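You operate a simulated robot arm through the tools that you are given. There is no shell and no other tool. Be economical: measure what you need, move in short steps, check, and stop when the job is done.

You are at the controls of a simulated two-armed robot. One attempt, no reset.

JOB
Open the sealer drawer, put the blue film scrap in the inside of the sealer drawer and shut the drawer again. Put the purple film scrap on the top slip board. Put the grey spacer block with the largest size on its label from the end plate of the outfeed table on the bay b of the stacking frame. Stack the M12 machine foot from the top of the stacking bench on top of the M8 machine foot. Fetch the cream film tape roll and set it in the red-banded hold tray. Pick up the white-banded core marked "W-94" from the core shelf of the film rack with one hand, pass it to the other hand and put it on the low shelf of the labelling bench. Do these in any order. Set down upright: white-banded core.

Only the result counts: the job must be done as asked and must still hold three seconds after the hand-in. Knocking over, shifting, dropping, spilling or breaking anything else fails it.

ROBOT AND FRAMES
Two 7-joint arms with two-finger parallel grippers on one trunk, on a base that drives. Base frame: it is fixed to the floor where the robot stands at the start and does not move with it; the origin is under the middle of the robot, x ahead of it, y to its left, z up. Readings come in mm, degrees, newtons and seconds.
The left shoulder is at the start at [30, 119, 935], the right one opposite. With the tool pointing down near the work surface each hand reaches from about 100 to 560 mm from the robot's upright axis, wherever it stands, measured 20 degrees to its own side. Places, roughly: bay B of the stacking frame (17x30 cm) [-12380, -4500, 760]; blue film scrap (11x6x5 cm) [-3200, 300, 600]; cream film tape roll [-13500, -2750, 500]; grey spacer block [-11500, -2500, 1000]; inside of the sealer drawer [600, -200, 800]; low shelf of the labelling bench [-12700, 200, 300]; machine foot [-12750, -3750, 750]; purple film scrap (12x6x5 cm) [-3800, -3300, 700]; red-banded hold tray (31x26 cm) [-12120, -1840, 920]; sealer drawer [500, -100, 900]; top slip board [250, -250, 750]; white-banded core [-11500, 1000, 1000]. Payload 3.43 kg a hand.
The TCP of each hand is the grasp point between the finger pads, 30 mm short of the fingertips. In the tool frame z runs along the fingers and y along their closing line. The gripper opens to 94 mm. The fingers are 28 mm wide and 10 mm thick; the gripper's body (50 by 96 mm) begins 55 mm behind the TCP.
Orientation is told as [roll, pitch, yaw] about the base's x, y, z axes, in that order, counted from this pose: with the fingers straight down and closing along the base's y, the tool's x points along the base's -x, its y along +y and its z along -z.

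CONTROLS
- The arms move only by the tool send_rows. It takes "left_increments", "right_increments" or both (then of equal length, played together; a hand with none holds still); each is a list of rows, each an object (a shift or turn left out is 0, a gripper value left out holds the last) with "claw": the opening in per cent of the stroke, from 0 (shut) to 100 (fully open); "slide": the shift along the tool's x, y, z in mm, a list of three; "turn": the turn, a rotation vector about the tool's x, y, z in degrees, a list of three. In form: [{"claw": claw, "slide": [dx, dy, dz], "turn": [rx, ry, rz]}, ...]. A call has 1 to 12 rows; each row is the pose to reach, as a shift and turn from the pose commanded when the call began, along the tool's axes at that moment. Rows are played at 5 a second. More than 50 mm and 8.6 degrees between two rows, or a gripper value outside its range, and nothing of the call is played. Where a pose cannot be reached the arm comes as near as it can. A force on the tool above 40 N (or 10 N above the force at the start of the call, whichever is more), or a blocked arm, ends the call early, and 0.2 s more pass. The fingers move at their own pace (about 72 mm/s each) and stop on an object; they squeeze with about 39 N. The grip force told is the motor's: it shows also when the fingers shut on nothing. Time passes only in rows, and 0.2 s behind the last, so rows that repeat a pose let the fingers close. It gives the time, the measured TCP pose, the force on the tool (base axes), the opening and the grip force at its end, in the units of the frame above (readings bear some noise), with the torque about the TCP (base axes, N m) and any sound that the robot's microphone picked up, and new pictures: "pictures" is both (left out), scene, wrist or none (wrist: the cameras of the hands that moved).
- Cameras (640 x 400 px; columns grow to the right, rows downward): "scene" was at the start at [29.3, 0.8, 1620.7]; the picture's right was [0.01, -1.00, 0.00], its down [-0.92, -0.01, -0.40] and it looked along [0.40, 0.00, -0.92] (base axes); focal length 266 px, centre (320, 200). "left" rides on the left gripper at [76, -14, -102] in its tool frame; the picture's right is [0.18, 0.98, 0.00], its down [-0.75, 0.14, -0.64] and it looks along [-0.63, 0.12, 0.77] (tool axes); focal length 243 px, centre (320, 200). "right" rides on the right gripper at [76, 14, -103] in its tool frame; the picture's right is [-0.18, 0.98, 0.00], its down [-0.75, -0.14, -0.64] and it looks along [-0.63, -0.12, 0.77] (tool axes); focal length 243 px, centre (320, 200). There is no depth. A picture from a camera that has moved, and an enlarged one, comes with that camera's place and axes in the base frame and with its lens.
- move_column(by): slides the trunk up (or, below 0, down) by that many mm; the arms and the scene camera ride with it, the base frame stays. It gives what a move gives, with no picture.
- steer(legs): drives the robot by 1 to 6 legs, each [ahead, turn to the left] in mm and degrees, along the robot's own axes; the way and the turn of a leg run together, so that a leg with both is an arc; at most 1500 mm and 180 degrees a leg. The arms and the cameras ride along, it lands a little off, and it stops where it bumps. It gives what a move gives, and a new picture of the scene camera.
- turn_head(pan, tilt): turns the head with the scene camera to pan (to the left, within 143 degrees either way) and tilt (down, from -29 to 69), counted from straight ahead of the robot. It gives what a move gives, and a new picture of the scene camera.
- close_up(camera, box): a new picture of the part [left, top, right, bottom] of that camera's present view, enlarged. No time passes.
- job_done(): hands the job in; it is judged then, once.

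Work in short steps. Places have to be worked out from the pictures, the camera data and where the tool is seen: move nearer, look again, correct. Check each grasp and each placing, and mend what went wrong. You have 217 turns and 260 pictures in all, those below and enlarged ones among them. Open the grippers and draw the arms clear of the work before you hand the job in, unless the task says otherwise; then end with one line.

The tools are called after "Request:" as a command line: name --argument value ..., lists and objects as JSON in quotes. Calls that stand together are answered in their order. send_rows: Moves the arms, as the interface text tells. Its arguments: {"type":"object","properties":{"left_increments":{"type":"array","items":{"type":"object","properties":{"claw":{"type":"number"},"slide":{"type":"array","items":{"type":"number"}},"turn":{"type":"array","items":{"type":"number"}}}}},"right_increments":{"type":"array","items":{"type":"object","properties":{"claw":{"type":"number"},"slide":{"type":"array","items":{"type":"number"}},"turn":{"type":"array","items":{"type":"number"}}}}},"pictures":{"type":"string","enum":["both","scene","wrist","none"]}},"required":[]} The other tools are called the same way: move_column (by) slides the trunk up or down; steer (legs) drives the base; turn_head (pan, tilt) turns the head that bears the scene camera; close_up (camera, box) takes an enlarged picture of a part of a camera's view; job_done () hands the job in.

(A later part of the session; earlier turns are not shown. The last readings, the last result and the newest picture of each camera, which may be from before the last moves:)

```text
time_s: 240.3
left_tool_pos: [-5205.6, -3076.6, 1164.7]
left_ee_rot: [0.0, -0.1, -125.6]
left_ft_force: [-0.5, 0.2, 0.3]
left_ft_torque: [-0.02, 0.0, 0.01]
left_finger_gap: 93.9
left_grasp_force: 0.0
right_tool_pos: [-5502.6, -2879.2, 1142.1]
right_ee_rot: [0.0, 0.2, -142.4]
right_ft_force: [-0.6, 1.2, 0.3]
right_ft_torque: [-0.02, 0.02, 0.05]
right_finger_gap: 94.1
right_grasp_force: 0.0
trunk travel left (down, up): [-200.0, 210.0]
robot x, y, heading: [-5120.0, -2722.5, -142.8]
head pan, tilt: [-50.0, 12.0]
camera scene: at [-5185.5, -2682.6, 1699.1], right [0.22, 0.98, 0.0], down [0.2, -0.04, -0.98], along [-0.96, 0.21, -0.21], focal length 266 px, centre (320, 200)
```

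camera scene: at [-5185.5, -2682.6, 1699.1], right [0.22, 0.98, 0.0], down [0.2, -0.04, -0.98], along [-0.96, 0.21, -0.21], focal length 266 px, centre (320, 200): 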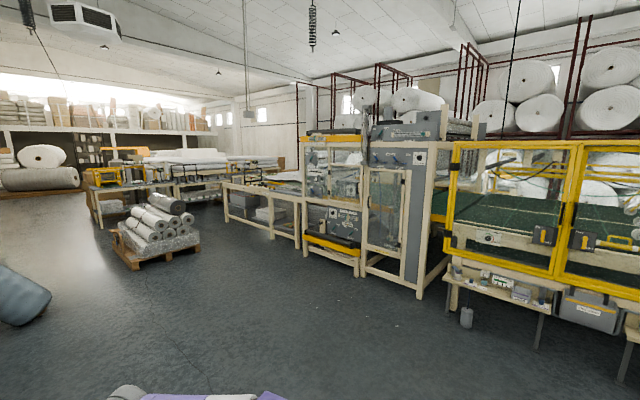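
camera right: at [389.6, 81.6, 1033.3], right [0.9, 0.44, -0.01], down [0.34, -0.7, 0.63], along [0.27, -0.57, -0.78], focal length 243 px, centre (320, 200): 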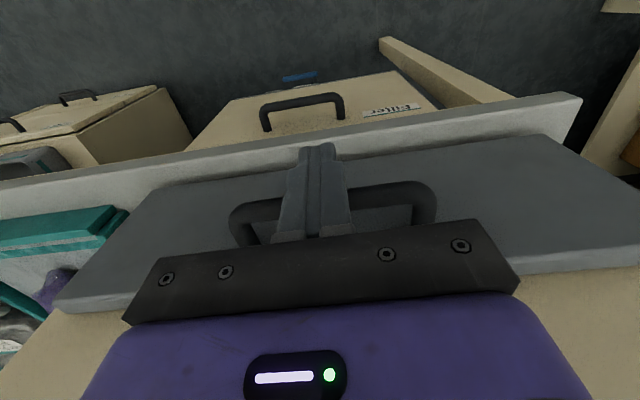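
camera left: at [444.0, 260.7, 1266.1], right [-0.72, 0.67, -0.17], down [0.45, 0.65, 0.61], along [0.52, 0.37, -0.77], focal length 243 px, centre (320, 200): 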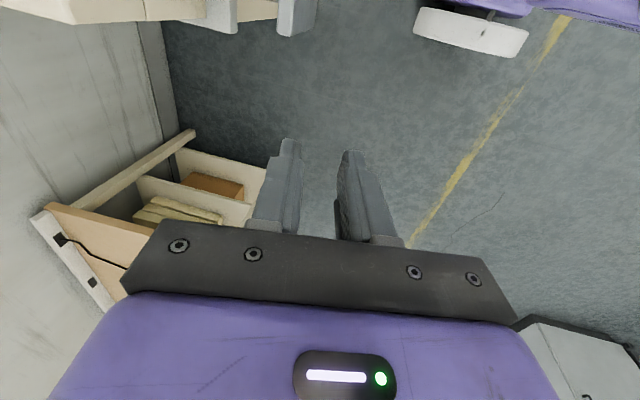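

The outfeed table and stacking tables are visible. I cross diagonally toward the gap between the roll pallet and the outfeed table, then look.

Request:
steer --legs '[[0, -36.5], [1500, 0], [1500, 0], [1050, 0], [0, 36]]'

Request:
turn_head --pan 0 --tilt 22

```text
time_s: 263.0
left_tool_pos: [-9250.1, -3120.0, 1165.7]
left_ee_rot: [0.0, -0.1, -126.7]
left_ft_force: [-0.8, 0.5, -0.1]
left_ft_torque: [0.01, 0.01, 0.0]
left_finger_gap: 94.1
left_grasp_force: 0.0
right_tool_pos: [-9542.5, -2916.9, 1141.5]
right_ee_rot: [0.0, 0.3, -143.8]
right_ft_force: [-0.5, 0.5, 0.1]
right_ft_torque: [0.0, -0.01, 0.01]
right_finger_gap: 94.0
right_grasp_force: 0.0
trunk travel left (down, up): [-200.0, 210.0]
robot x, y, heading: [-9156.8, -2766.7, -143.9]
head pan, tilt: [-50.0, 12.0]
camera scene: at [-9221.6, -2727.0, 1699.1], right [0.24, 0.97, 0.0], down [0.2, -0.05, -0.98], along [-0.95, 0.23, -0.21], focal length 266 px, centre (320, 200)
```

scene: 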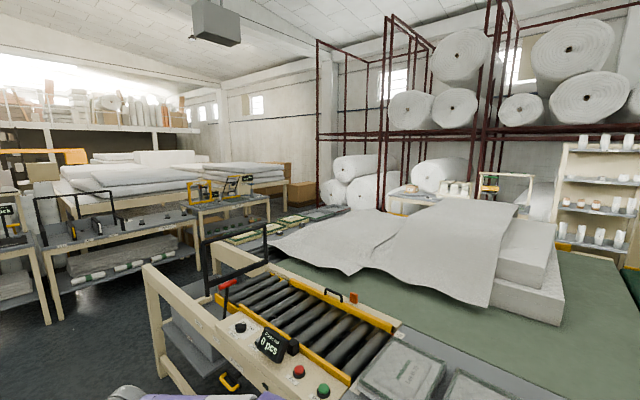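

```text
time_s: 264.2
left_tool_pos: [-9250.6, -3119.4, 1165.3]
left_ee_rot: [0.0, -0.1, -126.7]
left_ft_force: [-0.1, 0.2, -0.5]
left_ft_torque: [0.02, -0.02, -0.01]
left_finger_gap: 94.0
left_grasp_force: 0.0
right_tool_pos: [-9541.8, -2917.5, 1143.0]
right_ee_rot: [0.0, 0.2, -143.7]
right_ft_force: [0.1, -0.4, -0.4]
right_ft_torque: [0.01, 0.02, 0.01]
right_finger_gap: 94.0
right_grasp_force: 0.1
trunk travel left (down, up): [-200.0, 210.0]
robot x, y, heading: [-9153.7, -2767.1, -144.0]
head pan, tilt: [0.0, 22.0]
camera scene: at [-9206.1, -2803.8, 1682.8], right [-0.59, 0.81, 0.0], down [0.3, 0.22, -0.93], along [-0.75, -0.55, -0.37], focal length 266 px, centre (320, 200)
```

scene: 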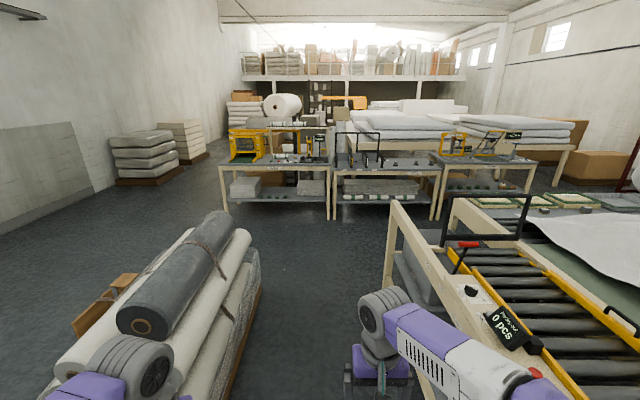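

The gap ahead is clear (~1.2 m). Drive 2600 ahead, then turn right 90° to look along the corridor.

Request:
steer --legs '[[1300, 0], [1300, 0], [0, -88]]'

Request:
turn_head --pan -70 --tilt 35

Request:
turn_head --pan 60 --tilt 35

```text
time_s: 280.7
left_tool_pos: [-11629.6, -4253.9, 1166.7]
left_ee_rot: [0.0, -0.1, 146.2]
left_ft_force: [-0.1, -0.4, 0.0]
left_ft_torque: [0.01, 0.0, 0.0]
left_finger_gap: 94.0
left_grasp_force: 0.0
right_tool_pos: [-11442.5, -3950.9, 1141.9]
right_ee_rot: [-0.1, 0.1, 129.3]
right_ft_force: [-0.4, -0.5, 0.4]
right_ft_torque: [0.0, 0.01, 0.0]
right_finger_gap: 93.8
right_grasp_force: 0.2
trunk travel left (down, up): [-200.0, 210.0]
robot x, y, heading: [-11274.2, -4327.5, 129.2]
head pan, tilt: [0.0, 22.0]
camera scene: at [-11311.1, -4279.9, 1682.8], right [0.77, 0.63, 0.0], down [0.24, -0.29, -0.93], along [-0.59, 0.72, -0.37], focal length 266 px, centre (320, 200)
```

scene: 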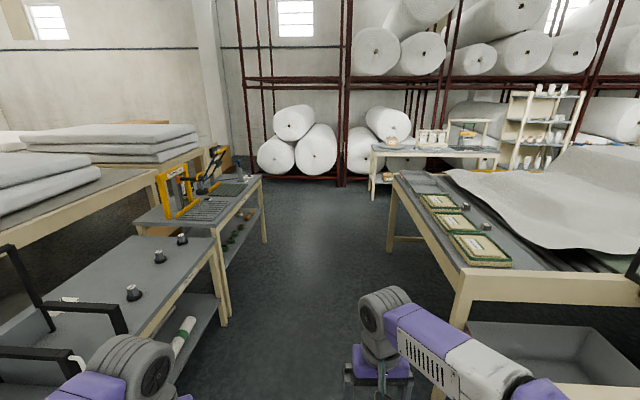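

```text
time_s: 282.1
left_tool_pos: [-11628.4, -4253.3, 1166.3]
left_ee_rot: [0.0, -0.1, 146.3]
left_ft_force: [0.2, -0.5, -0.4]
left_ft_torque: [0.0, 0.01, -0.03]
left_finger_gap: 93.9
left_grasp_force: 0.0
right_tool_pos: [-11441.7, -3950.4, 1142.5]
right_ee_rot: [0.1, 0.2, 129.3]
right_ft_force: [0.2, -0.2, 0.2]
right_ft_torque: [0.0, 0.0, -0.01]
right_finger_gap: 93.9
right_grasp_force: 0.1
trunk travel left (down, up): [-200.0, 210.0]
robot x, y, heading: [-11272.4, -4329.6, 129.1]
head pan, tilt: [-70.0, 35.0]
camera scene: at [-11207.5, -4276.0, 1662.2], right [0.86, -0.51, 0.0], down [-0.29, -0.49, -0.82], along [0.42, 0.7, -0.57], focal length 266 px, centre (320, 200)
```

scene: 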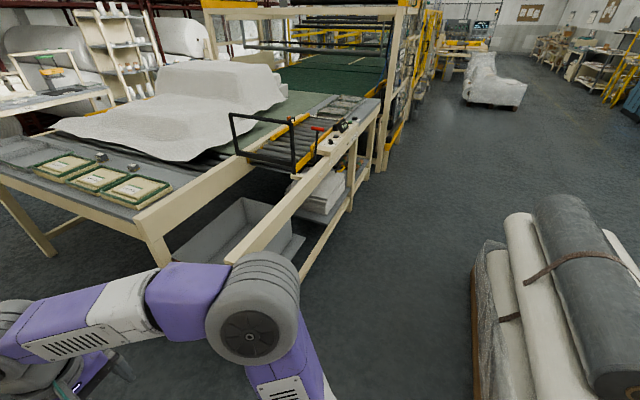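

```text
time_s: 284.2
left_tool_pos: [-11630.0, -4252.9, 1165.3]
left_ee_rot: [-0.1, -0.1, 146.3]
left_ft_force: [0.0, 0.3, 0.0]
left_ft_torque: [-0.02, -0.01, 0.0]
left_finger_gap: 93.9
left_grasp_force: 0.0
right_tool_pos: [-11442.6, -3951.3, 1142.4]
right_ee_rot: [0.0, 0.2, 129.3]
right_ft_force: [0.8, -0.3, -0.2]
right_ft_torque: [0.0, 0.0, 0.04]
right_finger_gap: 93.9
right_grasp_force: 0.1
trunk travel left (down, up): [-200.0, 210.0]
robot x, y, heading: [-11270.9, -4327.7, 129.0]
head pan, tilt: [60.0, 35.0]
camera scene: at [-11339.3, -4366.0, 1662.2], right [-0.16, 0.99, 0.0], down [0.57, 0.09, -0.82], along [-0.81, -0.13, -0.57], focal length 266 px, centre (320, 200)
```

scene: 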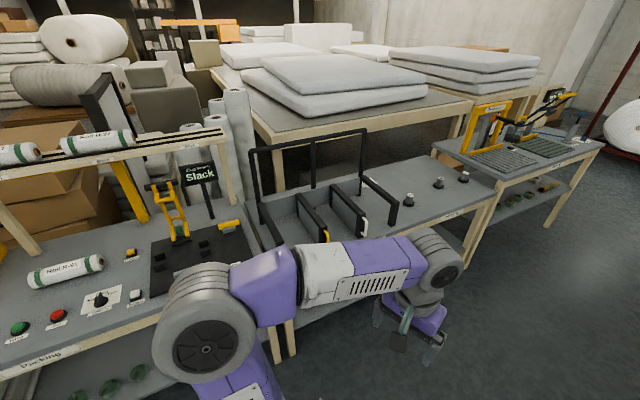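

All stations seen. I zoom in on the bays/feet and on the spacer blocks.

Request:
close_up --camera "scene" --box '[240, 110, 520, 285]'

Request:
turn_head --pan -30 --tilt 25

Request:
close_up --camera "scene" --box '[180, 120, 420, 270]'

```text
2.29 times, centred on (380, 198) of scene
camera zoom: at [-11339.3, -4366.0, 1662.2], right [-0.16, 0.99, 0.0], down [0.57, 0.09, -0.82], along [-0.81, -0.13, -0.57], focal length 607 px, centre (183, 206)
```

zoom: 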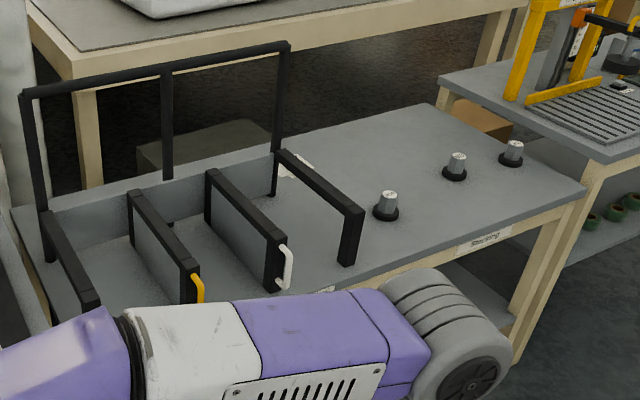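

```text
time_s: 285.9
left_tool_pos: [-11629.3, -4253.7, 1165.0]
left_ee_rot: [0.1, -0.1, 146.3]
left_ft_force: [-0.3, -0.5, -0.1]
left_ft_torque: [0.0, 0.03, 0.02]
left_finger_gap: 94.0
left_grasp_force: 0.1
right_tool_pos: [-11442.4, -3950.5, 1143.5]
right_ee_rot: [0.0, 0.2, 129.3]
right_ft_force: [0.0, 0.2, -0.3]
right_ft_torque: [0.02, 0.0, 0.04]
right_finger_gap: 93.9
right_grasp_force: 0.0
trunk travel left (down, up): [-200.0, 210.0]
robot x, y, heading: [-11273.7, -4328.7, 129.4]
head pan, tilt: [-30.0, 25.0]
camera scene: at [-11267.4, -4260.9, 1677.9], right [0.99, 0.16, 0.0], down [0.07, -0.42, -0.91], along [-0.15, 0.89, -0.42], focal length 266 px, centre (320, 200)
```

scene: 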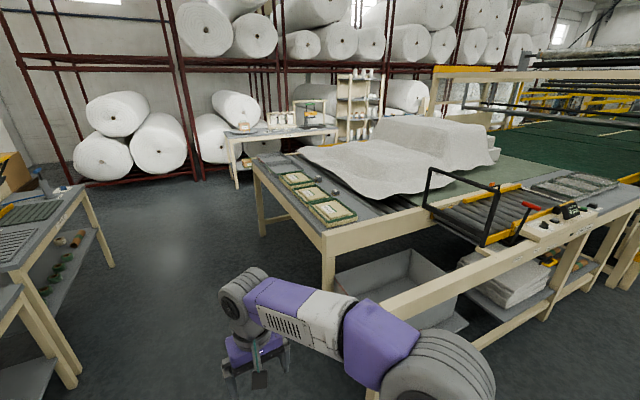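

```text
2.67 times, centred on (300, 195) of scene
camera zoom: at [-11267.4, -4260.9, 1677.9], right [0.99, 0.16, 0.0], down [0.07, -0.42, -0.91], along [-0.15, 0.89, -0.42], focal length 708 px, centre (373, 213)
```

zoom: 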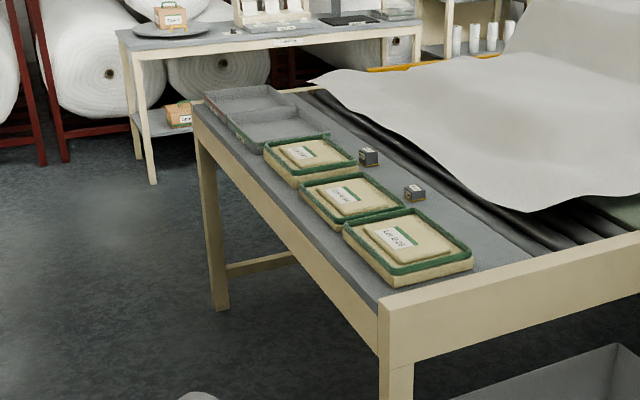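

Blocks stand near (-11442,-2582) and (-11608,-2332) on the end plate. Drive along the corridor and turn to face them.

Request:
steer --legs '[[1600, 0], [0, -92], [180, 0]]'

Request:
turn_head --pan 0 --tilt 45

Request:
close_up --camera "scene" --box '[160, 60, 480, 260]'

```text
refused: 1600 is not a number from -1500 to 1500
```

```text
time_s: 286.8
left_tool_pos: [-11628.7, -4252.6, 1165.6]
left_ee_rot: [0.0, -0.1, 146.2]
left_ft_force: [0.2, 0.1, 0.1]
left_ft_torque: [-0.02, 0.03, 0.03]
left_finger_gap: 94.2
left_grasp_force: 0.0
right_tool_pos: [-11442.7, -3950.6, 1141.9]
right_ee_rot: [0.0, 0.2, 129.3]
right_ft_force: [-0.6, -0.1, -0.3]
right_ft_torque: [-0.01, 0.0, 0.01]
right_finger_gap: 93.9
right_grasp_force: 0.1
trunk travel left (down, up): [-200.0, 210.0]
robot x, y, heading: [-11273.6, -4326.5, 129.5]
head pan, tilt: [0.0, 45.0]
camera scene: at [-11303.8, -4288.8, 1647.4], right [0.77, 0.63, 0.0], down [0.45, -0.55, -0.71], along [-0.45, 0.55, -0.71], focal length 266 px, centre (320, 200)
```

scene: 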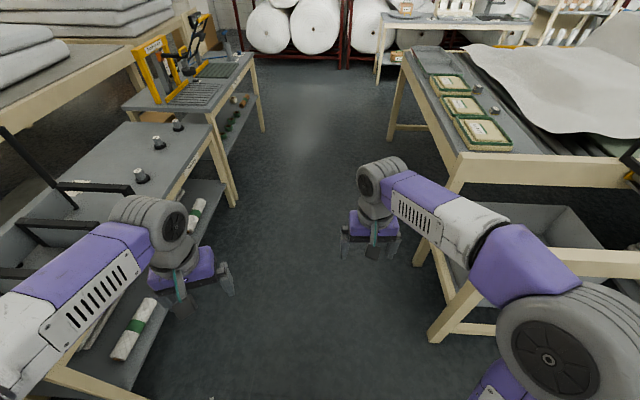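

```text
2.00 times, centred on (320, 160) of scene
camera zoom: at [-11303.8, -4288.8, 1647.4], right [0.77, 0.63, 0.0], down [0.45, -0.55, -0.71], along [-0.45, 0.55, -0.71], focal length 531 px, centre (320, 280)
```

zoom: 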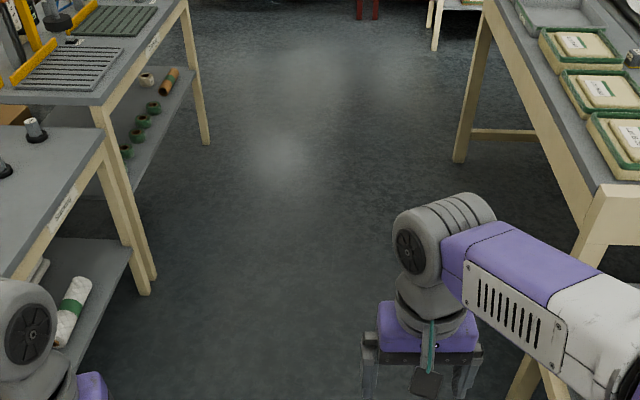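

Re-issue the drive with a legal length.

Request:
steer --legs '[[1500, 0], [60, 0], [0, -92], [150, 0]]'

Request:
close_up --camera "scene" --box '[160, 60, 480, 260]'

```text
time_s: 299.9
left_tool_pos: [-12102.5, -2618.1, 1165.3]
left_ee_rot: [-0.1, 0.0, 56.1]
left_ft_force: [0.9, -0.3, 0.2]
left_ft_torque: [0.01, 0.03, 0.0]
left_finger_gap: 93.8
left_grasp_force: 0.1
right_tool_pos: [-11800.8, -2807.3, 1142.8]
right_ee_rot: [0.0, 0.2, 39.2]
right_ft_force: [-0.2, 0.3, 0.2]
right_ft_torque: [-0.02, 0.05, 0.02]
right_finger_gap: 93.9
right_grasp_force: 0.1
trunk travel left (down, up): [-200.0, 210.0]
robot x, y, heading: [-12181.8, -2977.5, 39.3]
head pan, tilt: [0.0, 45.0]
camera scene: at [-12138.5, -2943.2, 1647.3], right [0.63, -0.78, 0.0], down [-0.55, -0.45, -0.71], along [0.55, 0.45, -0.71], focal length 266 px, centre (320, 200)
```

scene: 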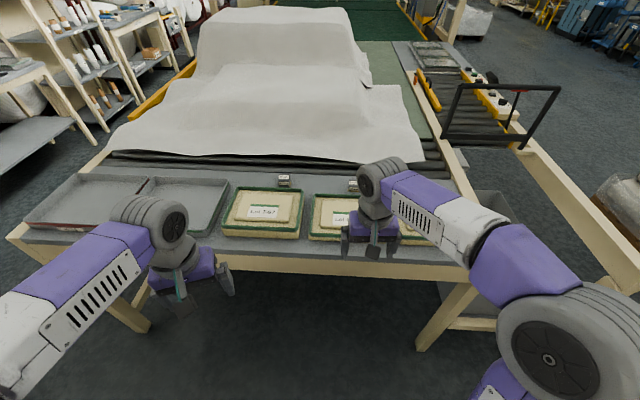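

```text
2.00 times, centred on (320, 160) of scene
camera zoom: at [-12138.5, -2943.2, 1647.3], right [0.63, -0.78, 0.0], down [-0.55, -0.45, -0.71], along [0.55, 0.45, -0.71], focal length 531 px, centre (320, 280)
```

zoom: 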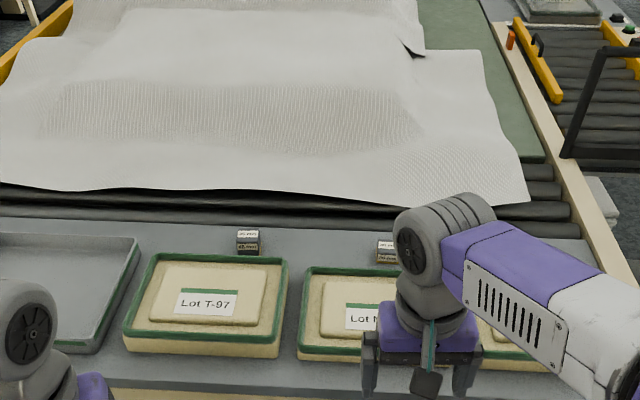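

I zoom tightly on the block labels.

Request:
close_up --camera "scene" --box '[270, 165, 310, 190]'

Request:
close_up --camera "scene" --box '[335, 170, 375, 195]'

Request:
close_up --camera "right" --box '[0, 0, 640, 400]'

```text
16.00 times, centred on (290, 178) of scene
camera zoom: at [-12138.5, -2943.2, 1647.3], right [0.63, -0.78, 0.0], down [-0.55, -0.45, -0.71], along [0.55, 0.45, -0.71], focal length 4248 px, centre (800, 560)
```

zoom: 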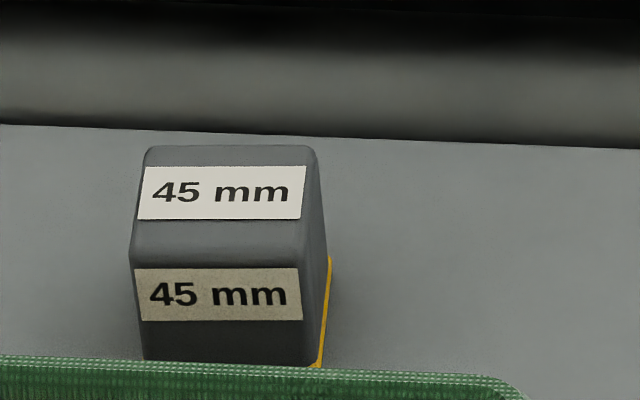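

```text
16.00 times, centred on (355, 182) of scene
camera zoom: at [-12138.5, -2943.2, 1647.3], right [0.63, -0.78, 0.0], down [-0.55, -0.45, -0.71], along [0.55, 0.45, -0.71], focal length 4248 px, centre (-240, 480)
```

zoom: 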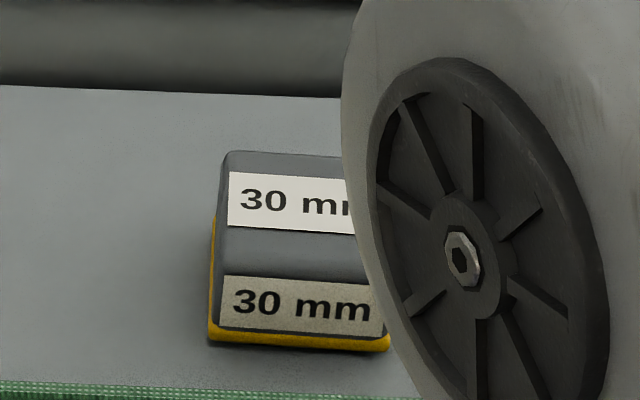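

```text
1.00 times, centred on (320, 200) of right (not enlarged: the box is as wide or as high as the picture)
camera zoom: at [-11868.3, -2844.9, 1242.3], right [-0.48, 0.88, 0.0], down [0.68, 0.37, 0.64], along [0.56, 0.3, -0.77], focal length 243 px, centre (320, 200)
```

zoom: 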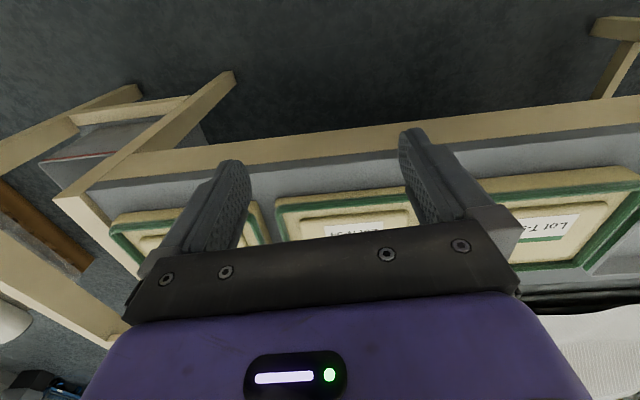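

The largest is "45 mm" at about (-11609,-2323,950). I drive 280 mm closer (base fits under the table between the legs).

Request:
steer --legs '[[200, 0], [80, 0]]'

Request:
turn_head --pan 5 --tilt 55

```text
time_s: 302.2
left_tool_pos: [-11885.1, -2442.9, 1165.0]
left_ee_rot: [0.0, 0.0, 56.0]
left_ft_force: [1.4, 0.0, -0.3]
left_ft_torque: [-0.02, 0.01, 0.02]
left_finger_gap: 93.9
left_grasp_force: 0.0
right_tool_pos: [-11583.6, -2631.4, 1142.0]
right_ee_rot: [0.0, 0.2, 39.1]
right_ft_force: [0.9, 1.0, 0.5]
right_ft_torque: [0.03, 0.03, -0.01]
right_finger_gap: 93.7
right_grasp_force: 0.1
trunk travel left (down, up): [-200.0, 210.0]
robot x, y, heading: [-11962.6, -2797.4, 39.2]
head pan, tilt: [0.0, 45.0]
camera scene: at [-11922.1, -2767.2, 1647.3], right [0.63, -0.78, 0.0], down [-0.55, -0.45, -0.71], along [0.55, 0.45, -0.71], focal length 266 px, centre (320, 200)
```

scene: 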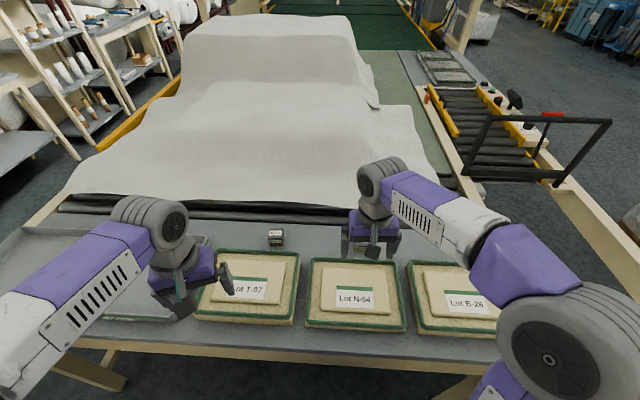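

```text
time_s: 302.9
left_tool_pos: [-11885.6, -2443.8, 1166.0]
left_ee_rot: [-0.1, -0.1, 55.9]
left_ft_force: [0.1, 0.5, 0.2]
left_ft_torque: [-0.02, -0.02, -0.01]
left_finger_gap: 94.1
left_grasp_force: 0.1
right_tool_pos: [-11586.1, -2631.9, 1142.1]
right_ee_rot: [0.0, 0.2, 39.1]
right_ft_force: [-1.0, -0.5, 0.2]
right_ft_torque: [0.01, 0.02, 0.0]
right_finger_gap: 94.0
right_grasp_force: 0.2
trunk travel left (down, up): [-200.0, 210.0]
robot x, y, heading: [-11965.0, -2800.7, 39.0]
head pan, tilt: [5.0, 55.0]
camera scene: at [-11934.5, -2769.2, 1634.0], right [0.7, -0.72, 0.0], down [-0.59, -0.57, -0.57], along [0.41, 0.4, -0.82], focal length 266 px, centre (320, 200)
```

scene: 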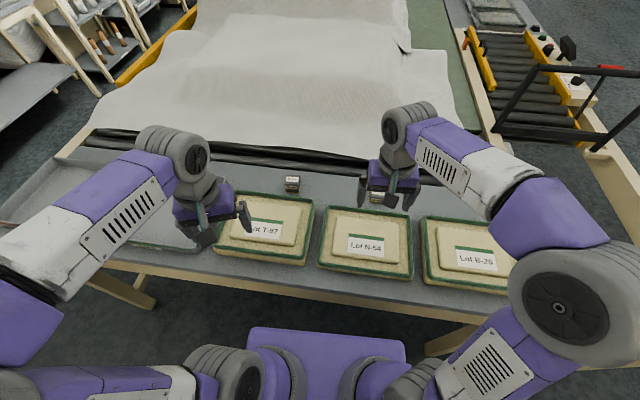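

Block confirmed at (-11608,-2323). Advance 50 mm more, then move the left hand over it.

Request:
steer --legs '[[50, 0]]'

Request:
send_rows --left_increments '[{"slide": [0, 0, 0], "turn": [0, 0, 8]}, {"slide": [0, 0, 0], "turn": [0, 0, 16.5]}]' --pictures "none"

```text
time_s: 303.8
left_tool_pos: [-11847.6, -2411.5, 1165.6]
left_ee_rot: [0.0, 0.0, 56.1]
left_ft_force: [0.3, 0.1, -0.7]
left_ft_torque: [-0.01, 0.03, -0.01]
left_finger_gap: 94.1
left_grasp_force: 0.1
right_tool_pos: [-11544.4, -2599.4, 1141.4]
right_ee_rot: [-0.1, 0.3, 39.2]
right_ft_force: [0.2, 0.2, 0.0]
right_ft_torque: [-0.03, 0.02, 0.01]
right_finger_gap: 93.9
right_grasp_force: 0.1
trunk travel left (down, up): [-200.0, 210.0]
robot x, y, heading: [-11924.0, -2770.7, 39.3]
head pan, tilt: [5.0, 55.0]
camera scene: at [-11894.4, -2736.3, 1633.9], right [0.7, -0.72, 0.0], down [-0.59, -0.57, -0.57], along [0.41, 0.4, -0.82], focal length 266 px, centre (320, 200)
```

scene: 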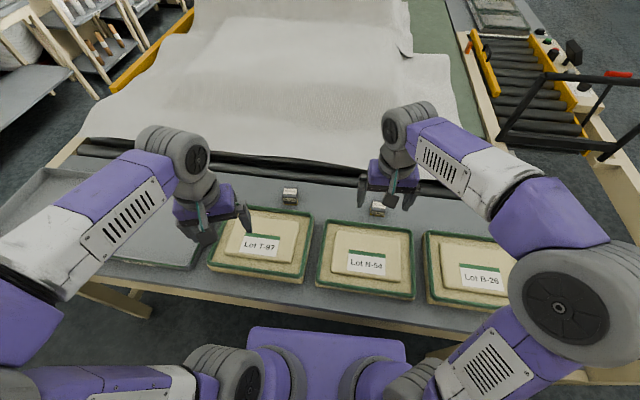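

```text
time_s: 304.4
left_tool_pos: [-11847.6, -2412.8, 1166.1]
left_ee_rot: [0.1, -0.1, 39.5]
left_ft_force: [-0.5, 1.1, -0.5]
left_ft_torque: [0.0, -0.01, 0.01]
left_finger_gap: 94.1
left_grasp_force: 0.1
right_tool_pos: [-11546.6, -2601.9, 1142.2]
right_ee_rot: [-0.1, 0.2, 39.2]
right_ft_force: [0.0, 0.0, -0.7]
right_ft_torque: [0.01, 0.01, -0.01]
right_finger_gap: 94.0
right_grasp_force: 0.1
trunk travel left (down, up): [-200.0, 210.0]
robot x, y, heading: [-11925.9, -2769.4, 39.1]
head pan, tilt: [5.0, 55.0]
```

Move over the block.

Request:
send_rows --left_increments '[{"slide": [-41, -14, 0]}, {"slide": [-82, -28, 0]}, {"slide": [-123, -42, 0]}, {"slide": [-164, -56, 10]}, {"slide": [-205, -70, 30]}, {"slide": [-245, -83, 50]}]' --pictures "wrist"

```text
time_s: 305.8
left_tool_pos: [-11603.0, -2319.6, 1116.0]
left_ee_rot: [0.0, -0.1, 39.6]
left_ft_force: [0.4, 0.2, 0.9]
left_ft_torque: [-0.02, 0.02, 0.03]
left_finger_gap: 93.9
left_grasp_force: 0.0
right_tool_pos: [-11545.7, -2600.1, 1142.1]
right_ee_rot: [-0.1, 0.3, 39.2]
right_ft_force: [1.2, 0.8, -0.1]
right_ft_torque: [0.01, -0.01, 0.02]
right_finger_gap: 94.1
right_grasp_force: 0.0
trunk travel left (down, up): [-200.0, 210.0]
robot x, y, heading: [-11925.1, -2768.4, 39.2]
head pan, tilt: [5.0, 55.0]
camera left: at [-11653.4, -2379.2, 1218.8], right [-0.77, 0.64, 0.0], down [0.49, 0.59, 0.64], along [0.41, 0.49, -0.77], focal length 243 px, centre (320, 200)
```

left: 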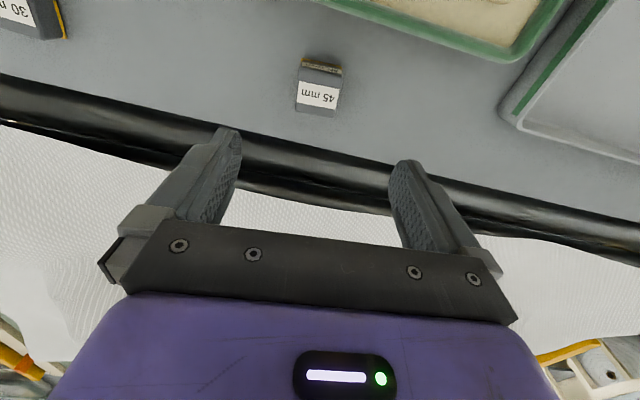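

Block is under the hand, 7 mm back. Descend to 990 first.

Request:
send_rows --left_increments '[{"slide": [7, 0, 40]}, {"slide": [7, 0, 85]}, {"slide": [7, 0, 126]}]' --pictures "wrist"

```text
time_s: 306.6
left_tool_pos: [-11609.8, -2324.7, 990.4]
left_ee_rot: [-0.2, -0.2, 39.7]
left_ft_force: [-0.2, -1.4, 0.1]
left_ft_torque: [0.01, -0.01, -0.01]
left_finger_gap: 94.2
left_grasp_force: 0.0
right_tool_pos: [-11545.9, -2600.4, 1143.1]
right_ee_rot: [0.1, 0.1, 39.2]
right_ft_force: [-0.3, 0.2, -0.6]
right_ft_torque: [-0.02, 0.02, 0.0]
right_finger_gap: 94.1
right_grasp_force: 0.0
trunk travel left (down, up): [-200.0, 210.0]
robot x, y, heading: [-11922.7, -2769.2, 39.2]
head pan, tilt: [5.0, 55.0]
camera left: at [-11659.6, -2385.3, 1092.9], right [-0.77, 0.64, 0.0], down [0.49, 0.59, 0.64], along [0.41, 0.49, -0.77], focal length 243 px, centre (320, 200)
```

left: 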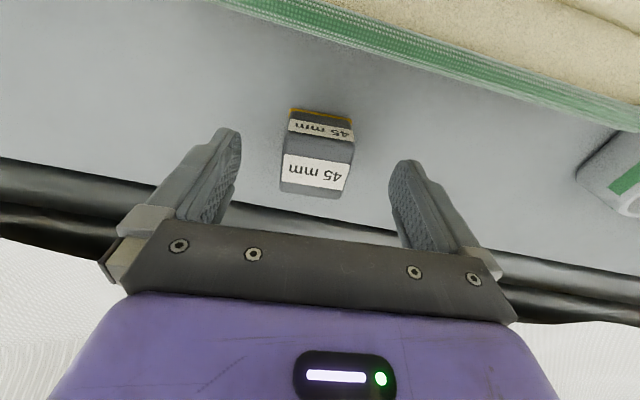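

Centred. Descend 27 and grip.

Request:
send_rows --left_increments '[{"slide": [0, 0, 15]}, {"slide": [0, 0, 27]}, {"slide": [0, 0, 27], "claw": 0}, {"slide": [0, 0, 27], "claw": 0}, {"slide": [0, 0, 27], "claw": 0}, {"slide": [0, 0, 27], "claw": 0}]' --pictures "none"

Request:
send_rows --left_increments '[{"slide": [0, 0, -30]}, {"slide": [0, 0, -75]}, {"slide": [0, 0, -120]}, {"slide": [0, 0, -165]}, {"slide": [0, 0, -195]}]' --pictures "wrist"

```text
time_s: 308.0
left_tool_pos: [-11610.8, -2326.2, 962.4]
left_ee_rot: [0.0, 0.0, 39.5]
left_ft_force: [-0.2, -0.3, 0.6]
left_ft_torque: [-0.02, 0.02, 0.01]
left_finger_gap: 47.7
left_grasp_force: 38.7
right_tool_pos: [-11547.5, -2598.7, 1143.3]
right_ee_rot: [0.1, 0.3, 39.1]
right_ft_force: [-0.7, 0.6, 0.5]
right_ft_torque: [-0.02, -0.01, 0.03]
right_finger_gap: 94.0
right_grasp_force: 0.1
trunk travel left (down, up): [-200.0, 210.0]
robot x, y, heading: [-11927.9, -2769.5, 38.9]
head pan, tilt: [5.0, 55.0]
```

```text
time_s: 309.2
left_tool_pos: [-11612.7, -2325.4, 1162.2]
left_ee_rot: [0.1, -0.1, 39.6]
left_ft_force: [-0.1, 0.7, -1.2]
left_ft_torque: [0.01, 0.02, 0.0]
left_finger_gap: 47.6
left_grasp_force: 38.7
right_tool_pos: [-11547.8, -2601.1, 1142.9]
right_ee_rot: [0.0, 0.2, 39.2]
right_ft_force: [-0.8, 0.1, -0.6]
right_ft_torque: [0.01, 0.01, 0.03]
right_finger_gap: 93.8
right_grasp_force: 0.1
trunk travel left (down, up): [-200.0, 210.0]
robot x, y, heading: [-11924.8, -2766.3, 39.0]
head pan, tilt: [5.0, 55.0]
camera left: at [-11662.2, -2385.8, 1263.6], right [-0.77, 0.64, 0.0], down [0.49, 0.59, 0.64], along [0.41, 0.49, -0.77], focal length 243 px, centre (320, 200)
```

left: 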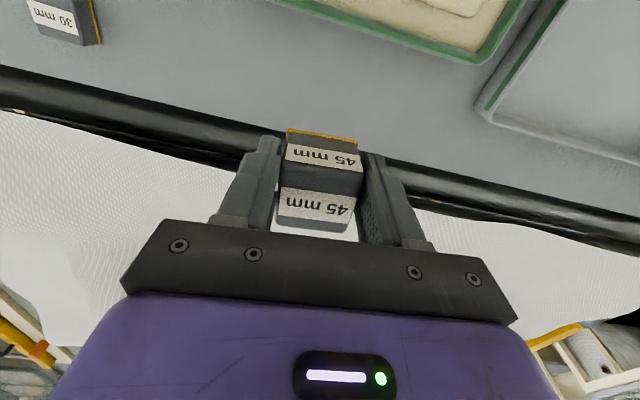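

Block held. Retract arm, then drive back along the corridor to face the stacking frame.

Request:
send_rows --left_increments '[{"slide": [45, 10, 0]}, {"slide": [90, 20, 0]}, {"slide": [135, 30, 0]}, {"slide": [180, 40, 0]}, {"slide": [210, 40, 0]}]' --pictures "none"

Request:
steer --legs '[[-430, 0], [0, -92], [1080, 0], [0, -90]]'

Request:
turn_head --pan 0 --tilt 42

```text
time_s: 310.4
left_tool_pos: [-11801.7, -2427.0, 1157.0]
left_ee_rot: [0.0, -0.1, 39.6]
left_ft_force: [0.2, -1.1, -0.8]
left_ft_torque: [-0.03, 0.03, -0.01]
left_finger_gap: 47.7
left_grasp_force: 39.1
right_tool_pos: [-11548.1, -2599.8, 1141.7]
right_ee_rot: [0.0, 0.2, 39.2]
right_ft_force: [0.2, 0.2, 1.3]
right_ft_torque: [-0.02, -0.01, -0.01]
right_finger_gap: 94.1
right_grasp_force: 0.0
trunk travel left (down, up): [-200.0, 210.0]
robot x, y, heading: [-11926.5, -2767.6, 39.2]
head pan, tilt: [5.0, 55.0]
```

```text
time_s: 325.8
left_tool_pos: [-11729.6, -4239.4, 1156.9]
left_ee_rot: [0.0, -0.1, -138.9]
left_ft_force: [0.4, 0.2, -1.4]
left_ft_torque: [0.03, -0.05, 0.02]
left_finger_gap: 47.6
left_grasp_force: 39.0
right_tool_pos: [-11988.5, -4073.7, 1140.9]
right_ee_rot: [0.0, 0.0, -139.2]
right_ft_force: [0.4, -0.2, 0.1]
right_ft_torque: [0.0, -0.03, 0.03]
right_finger_gap: 94.0
right_grasp_force: 0.1
trunk travel left (down, up): [-200.0, 210.0]
robot x, y, heading: [-11612.8, -3892.3, -139.2]
head pan, tilt: [5.0, 55.0]
camera scene: at [-11642.8, -3925.0, 1633.9], right [-0.72, 0.7, 0.0], down [0.57, 0.59, -0.57], along [-0.4, -0.41, -0.82], focal length 266 px, centre (320, 200)
```

scene: 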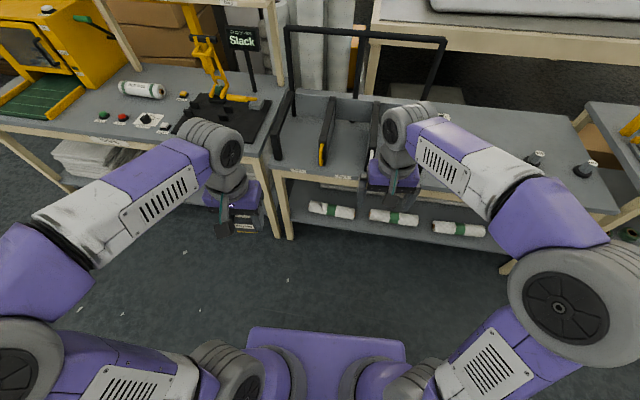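

```text
time_s: 326.6
left_tool_pos: [-11729.1, -4238.5, 1157.5]
left_ee_rot: [0.0, -0.1, -138.9]
left_ft_force: [-0.2, 0.6, 0.1]
left_ft_torque: [0.02, -0.02, 0.02]
left_finger_gap: 47.8
left_grasp_force: 39.2
right_tool_pos: [-11988.3, -4071.5, 1141.9]
right_ee_rot: [0.0, 0.2, -139.2]
right_ft_force: [0.7, 0.2, -0.1]
right_ft_torque: [0.0, -0.03, 0.01]
right_finger_gap: 94.1
right_grasp_force: 0.0
trunk travel left (down, up): [-200.0, 210.0]
robot x, y, heading: [-11611.3, -3895.6, -139.0]
head pan, tilt: [0.0, 42.0]
camera scene: at [-11655.7, -3928.0, 1651.6], right [-0.65, 0.76, 0.0], down [0.51, 0.44, -0.74], along [-0.56, -0.48, -0.67], focal length 266 px, centre (320, 200)
```

scene: 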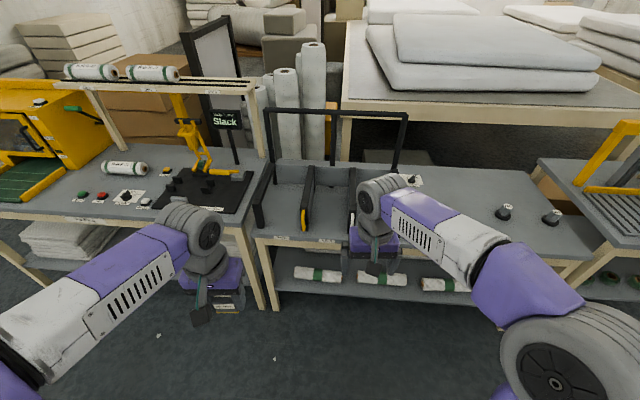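

I zoom on the bays to read labels.

Request:
close_up --camera "scene" --box '[240, 150, 440, 275]'

Request:
close_up --camera "scene" --box '[480, 180, 600, 255]'

```text
3.20 times, centred on (340, 212) of scene
camera zoom: at [-11655.7, -3928.0, 1651.6], right [-0.65, 0.76, 0.0], down [0.51, 0.44, -0.74], along [-0.56, -0.48, -0.67], focal length 850 px, centre (256, 160)
```

zoom: 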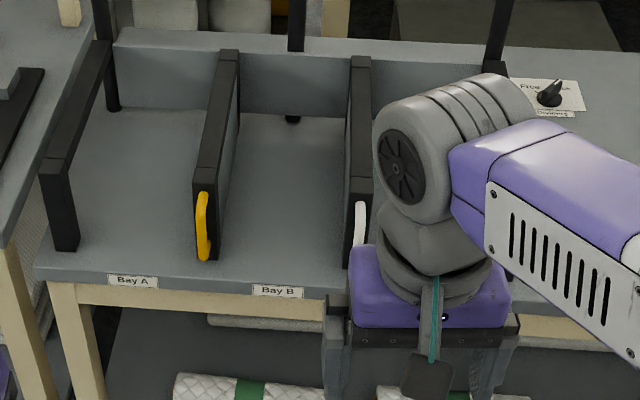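

```text
5.33 times, centred on (540, 218) of scene
camera zoom: at [-11655.7, -3928.0, 1651.6], right [-0.65, 0.76, 0.0], down [0.51, 0.44, -0.74], along [-0.56, -0.48, -0.67], focal length 1416 px, centre (-853, 107)
```

zoom: 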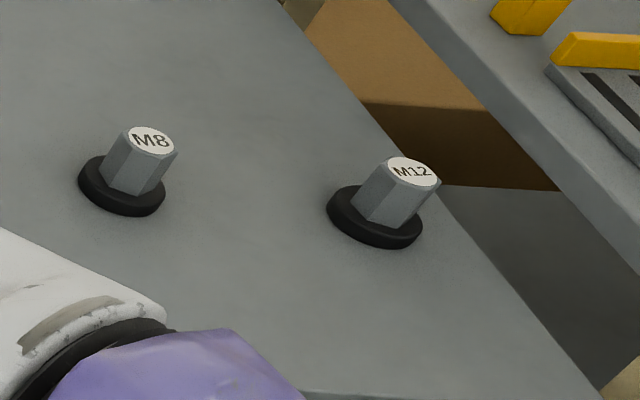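

Bay B is at about (-12370,-4483,760). I approach it with a small sidestep so it lies ahead-left, square to the bench.

Request:
steer --legs '[[0, -18], [480, 0], [0, 14]]'

Request:
turn_head --pan 5 --tilt 58

```text
time_s: 331.2
left_tool_pos: [-12192.0, -4414.8, 1158.1]
left_ee_rot: [0.0, -0.1, -143.1]
left_ft_force: [0.5, -0.3, -0.7]
left_ft_torque: [0.01, 0.02, 0.02]
left_finger_gap: 47.7
left_grasp_force: 39.1
right_tool_pos: [-12438.9, -4228.6, 1142.8]
right_ee_rot: [0.0, 0.2, -143.5]
right_ft_force: [-0.3, -0.4, 0.7]
right_ft_torque: [-0.01, 0.01, -0.02]
right_finger_gap: 93.9
right_grasp_force: 0.0
trunk travel left (down, up): [-200.0, 210.0]
robot x, y, heading: [-12052.5, -4077.3, -143.4]
head pan, tilt: [0.0, 42.0]
camera scene: at [-12095.6, -4109.5, 1651.7], right [-0.59, 0.8, 0.0], down [0.54, 0.4, -0.74], along [-0.6, -0.44, -0.67], focal length 266 px, centre (320, 200)
```

scene: 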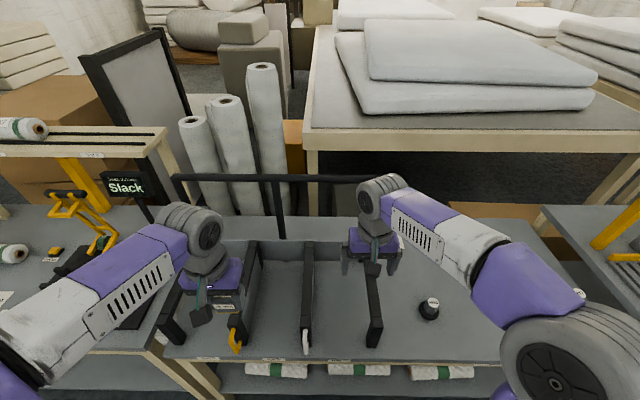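

```text
time_s: 332.0
left_tool_pos: [-12191.8, -4414.4, 1156.6]
left_ee_rot: [0.0, -0.2, -143.1]
left_ft_force: [-0.7, 0.0, -1.5]
left_ft_torque: [0.01, -0.04, 0.02]
left_finger_gap: 47.7
left_grasp_force: 39.2
right_tool_pos: [-12438.7, -4228.2, 1142.5]
right_ee_rot: [0.0, 0.1, -143.4]
right_ft_force: [-0.1, 0.1, -0.5]
right_ft_torque: [-0.02, 0.01, -0.02]
right_finger_gap: 94.0
right_grasp_force: 0.0
trunk travel left (down, up): [-200.0, 210.0]
robot x, y, heading: [-12055.1, -4078.8, -143.3]
head pan, tilt: [5.0, 58.0]
camera scene: at [-12080.3, -4105.1, 1630.3], right [-0.66, 0.75, 0.0], down [0.64, 0.56, -0.53], along [-0.4, -0.35, -0.85], focal length 266 px, centre (320, 200)
```

scene: 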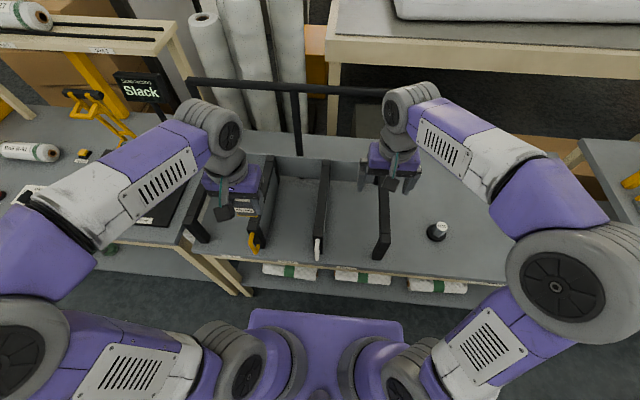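

Bay B centre now (-12372,-4499). Move the left hand above it.

Request:
send_rows --left_increments '[{"slide": [-40, -8, 0]}, {"slide": [-80, -16, 0]}, {"slide": [-120, -24, 0]}, {"slide": [-160, -32, 0]}, {"slide": [-190, -40, 0]}]'

```text
time_s: 333.2
left_tool_pos: [-12370.4, -4496.1, 1157.6]
left_ee_rot: [-0.1, 0.0, -143.2]
left_ft_force: [0.2, -0.9, -0.8]
left_ft_torque: [0.0, -0.04, -0.01]
left_finger_gap: 47.8
left_grasp_force: 39.5
right_tool_pos: [-12440.5, -4229.2, 1142.5]
right_ee_rot: [0.0, 0.2, -143.5]
right_ft_force: [0.4, 0.1, 0.5]
right_ft_torque: [0.0, 0.0, -0.06]
right_finger_gap: 93.9
right_grasp_force: 0.1
trunk travel left (down, up): [-200.0, 210.0]
robot x, y, heading: [-12054.3, -4080.0, -143.5]
head pan, tilt: [5.0, 58.0]
camera scene: at [-12081.4, -4105.5, 1630.2], right [-0.66, 0.75, 0.0], down [0.64, 0.56, -0.53], along [-0.4, -0.35, -0.85], focal length 266 px, centre (320, 200)
camera left: at [-12318.2, -4439.8, 1258.9], right [0.74, -0.68, 0.0], down [-0.52, -0.56, 0.64], along [-0.43, -0.47, -0.77], focal length 243 px, centre (320, 200)
```

scene: 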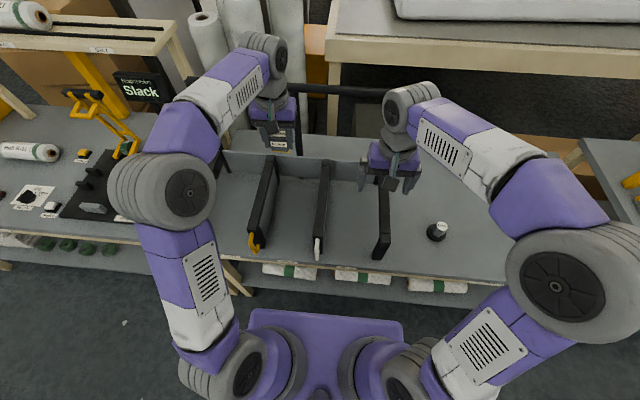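
left: 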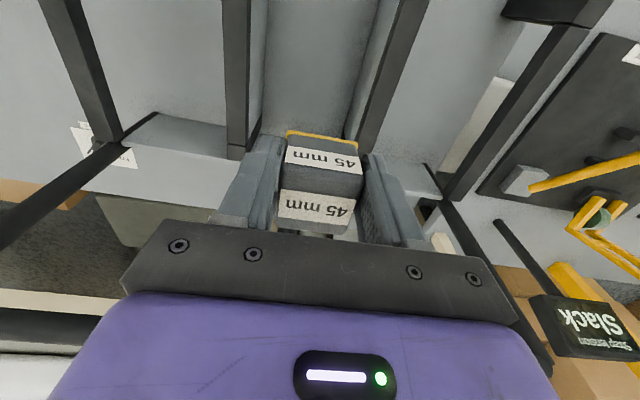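

Aligned in the bay. Descend 250 mm and check.

Request:
send_rows --left_increments '[{"slide": [0, 0, 48]}, {"slide": [0, 0, 96]}, {"slide": [0, 0, 144]}, {"slide": [0, 0, 192]}, {"slide": [0, 0, 240]}]' --pictures "both"

```text
time_s: 334.4
left_tool_pos: [-12367.5, -4498.2, 915.4]
left_ee_rot: [0.0, -0.1, -143.1]
left_ft_force: [-0.1, -0.1, -0.7]
left_ft_torque: [0.02, -0.01, 0.02]
left_finger_gap: 47.7
left_grasp_force: 38.8
right_tool_pos: [-12439.8, -4230.0, 1142.2]
right_ee_rot: [0.0, 0.2, -143.5]
right_ft_force: [-0.5, 1.2, -0.9]
right_ft_torque: [-0.01, -0.03, 0.01]
right_finger_gap: 94.1
right_grasp_force: 0.0
trunk travel left (down, up): [-200.0, 210.0]
robot x, y, heading: [-12052.5, -4076.5, -143.9]
head pan, tilt: [5.0, 58.0]
camera scene: at [-12080.9, -4105.7, 1630.2], right [-0.66, 0.75, 0.0], down [0.64, 0.56, -0.53], along [-0.4, -0.35, -0.85], focal length 266 px, centre (320, 200)
camera left: at [-12314.7, -4441.3, 1017.8], right [0.74, -0.68, 0.0], down [-0.52, -0.56, 0.64], along [-0.44, -0.47, -0.77], focal length 243 px, centre (320, 200)
```

scene: 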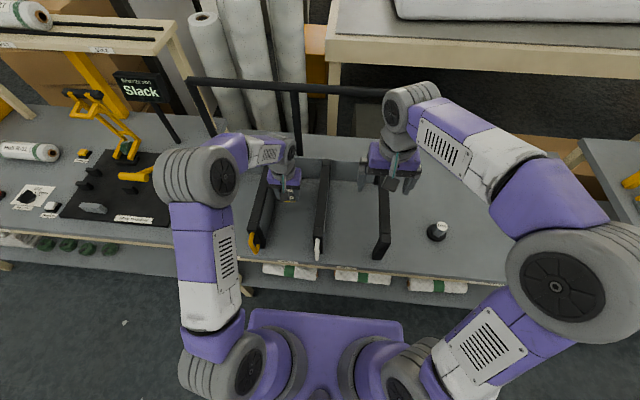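
left: 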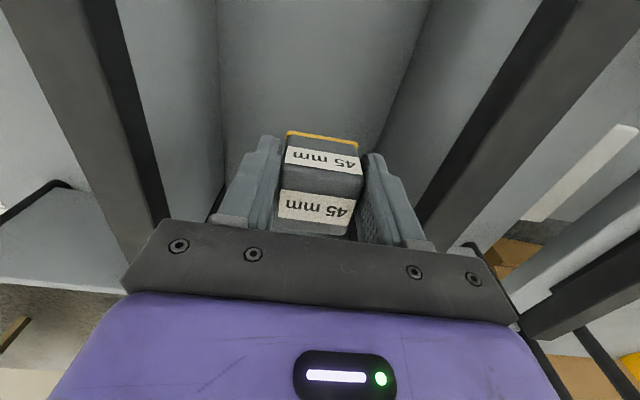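

Descend further in small steps with force watch.

Request:
send_rows --left_increments '[{"slide": [0, 0, 25]}, {"slide": [0, 0, 50]}, {"slide": [0, 0, 75]}, {"slide": [0, 0, 95]}]' --pictures "wrist"

```text
time_s: 335.4
left_tool_pos: [-12368.1, -4497.8, 821.4]
left_ee_rot: [-0.1, -0.1, -143.1]
left_ft_force: [-0.3, 0.5, -0.9]
left_ft_torque: [-0.01, 0.02, 0.0]
left_finger_gap: 47.8
left_grasp_force: 38.4
right_tool_pos: [-12440.3, -4229.1, 1142.0]
right_ee_rot: [0.0, 0.2, -143.5]
right_ft_force: [0.5, 0.3, 0.6]
right_ft_torque: [-0.02, 0.02, -0.04]
right_finger_gap: 94.0
right_grasp_force: 0.1
trunk travel left (down, up): [-200.0, 210.0]
robot x, y, heading: [-12056.3, -4077.9, -143.7]
head pan, tilt: [5.0, 58.0]
camera left: at [-12316.5, -4441.0, 923.8], right [0.74, -0.68, 0.0], down [-0.52, -0.56, 0.64], along [-0.44, -0.47, -0.77], focal length 243 px, centre (320, 200)
```

left: 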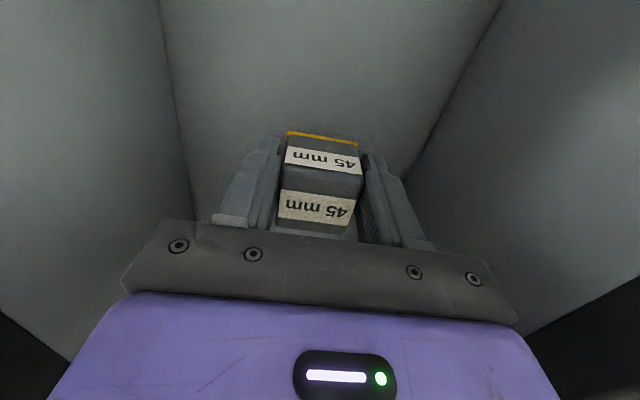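

Inside the bay. Lower gently until contact.

Request:
send_rows --left_increments '[{"slide": [0, 0, 8]}, {"slide": [0, 0, 15]}, {"slide": [0, 0, 20]}, {"slide": [0, 0, 25]}, {"slide": [0, 0, 30]}, {"slide": [0, 0, 35]}]' --pictures "none"

```text
time_s: 336.8
left_tool_pos: [-12369.8, -4496.8, 789.6]
left_ee_rot: [-0.1, -0.6, -143.2]
left_ft_force: [-2.4, -1.0, 34.1]
left_ft_torque: [-0.03, -0.01, -0.02]
left_finger_gap: 48.0
left_grasp_force: 39.7
right_tool_pos: [-12437.7, -4226.5, 1143.5]
right_ee_rot: [0.0, 0.1, -143.5]
right_ft_force: [-0.6, 0.7, -0.2]
right_ft_torque: [0.03, 0.01, 0.03]
right_finger_gap: 94.0
right_grasp_force: 0.1
trunk travel left (down, up): [-200.0, 210.0]
robot x, y, heading: [-12054.3, -4079.1, -143.7]
head pan, tilt: [5.0, 58.0]
```

Contact (34 N). Ease up, open, and lift.

Request:
send_rows --left_increments '[{"slide": [0, 0, -3]}, {"slide": [0, 0, -3], "claw": 75}, {"slide": [0, 0, -3], "claw": 75}, {"slide": [0, 0, -3], "claw": 75}, {"slide": [0, 0, -45], "claw": 75}, {"slide": [0, 0, -90], "claw": 75}, {"slide": [0, 0, -135], "claw": 75}, {"slide": [0, 0, -180], "claw": 75}, {"slide": [0, 0, -225], "claw": 75}, {"slide": [0, 0, -270], "claw": 75}, {"slide": [0, 0, -315], "claw": 75}, {"slide": [0, 0, -355], "claw": 75}]' --pictures "wrist"

```text
time_s: 339.4
left_tool_pos: [-12370.6, -4495.7, 1143.3]
left_ee_rot: [0.1, -0.2, -143.2]
left_ft_force: [0.2, -0.3, -0.1]
left_ft_torque: [0.0, 0.01, -0.03]
left_finger_gap: 70.6
left_grasp_force: 0.1
right_tool_pos: [-12437.9, -4228.0, 1142.6]
right_ee_rot: [-0.1, 0.1, -143.5]
right_ft_force: [0.1, 0.1, -0.9]
right_ft_torque: [-0.03, -0.03, 0.01]
right_finger_gap: 94.0
right_grasp_force: 0.1
trunk travel left (down, up): [-200.0, 210.0]
robot x, y, heading: [-12051.1, -4080.1, -143.4]
head pan, tilt: [5.0, 58.0]
camera left: at [-12317.6, -4439.4, 1245.5], right [0.74, -0.68, 0.0], down [-0.52, -0.56, 0.64], along [-0.44, -0.47, -0.77], focal length 243 px, centre (320, 200)
```

left: 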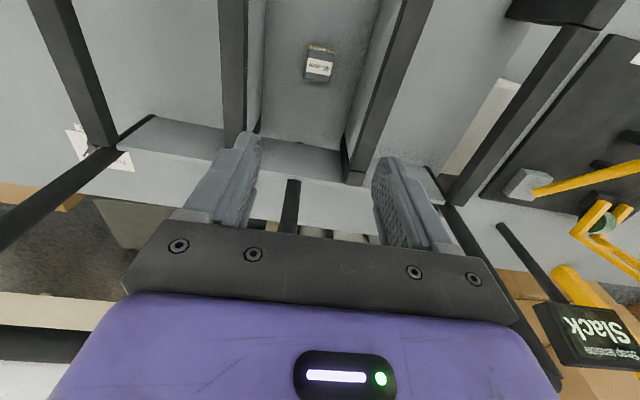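

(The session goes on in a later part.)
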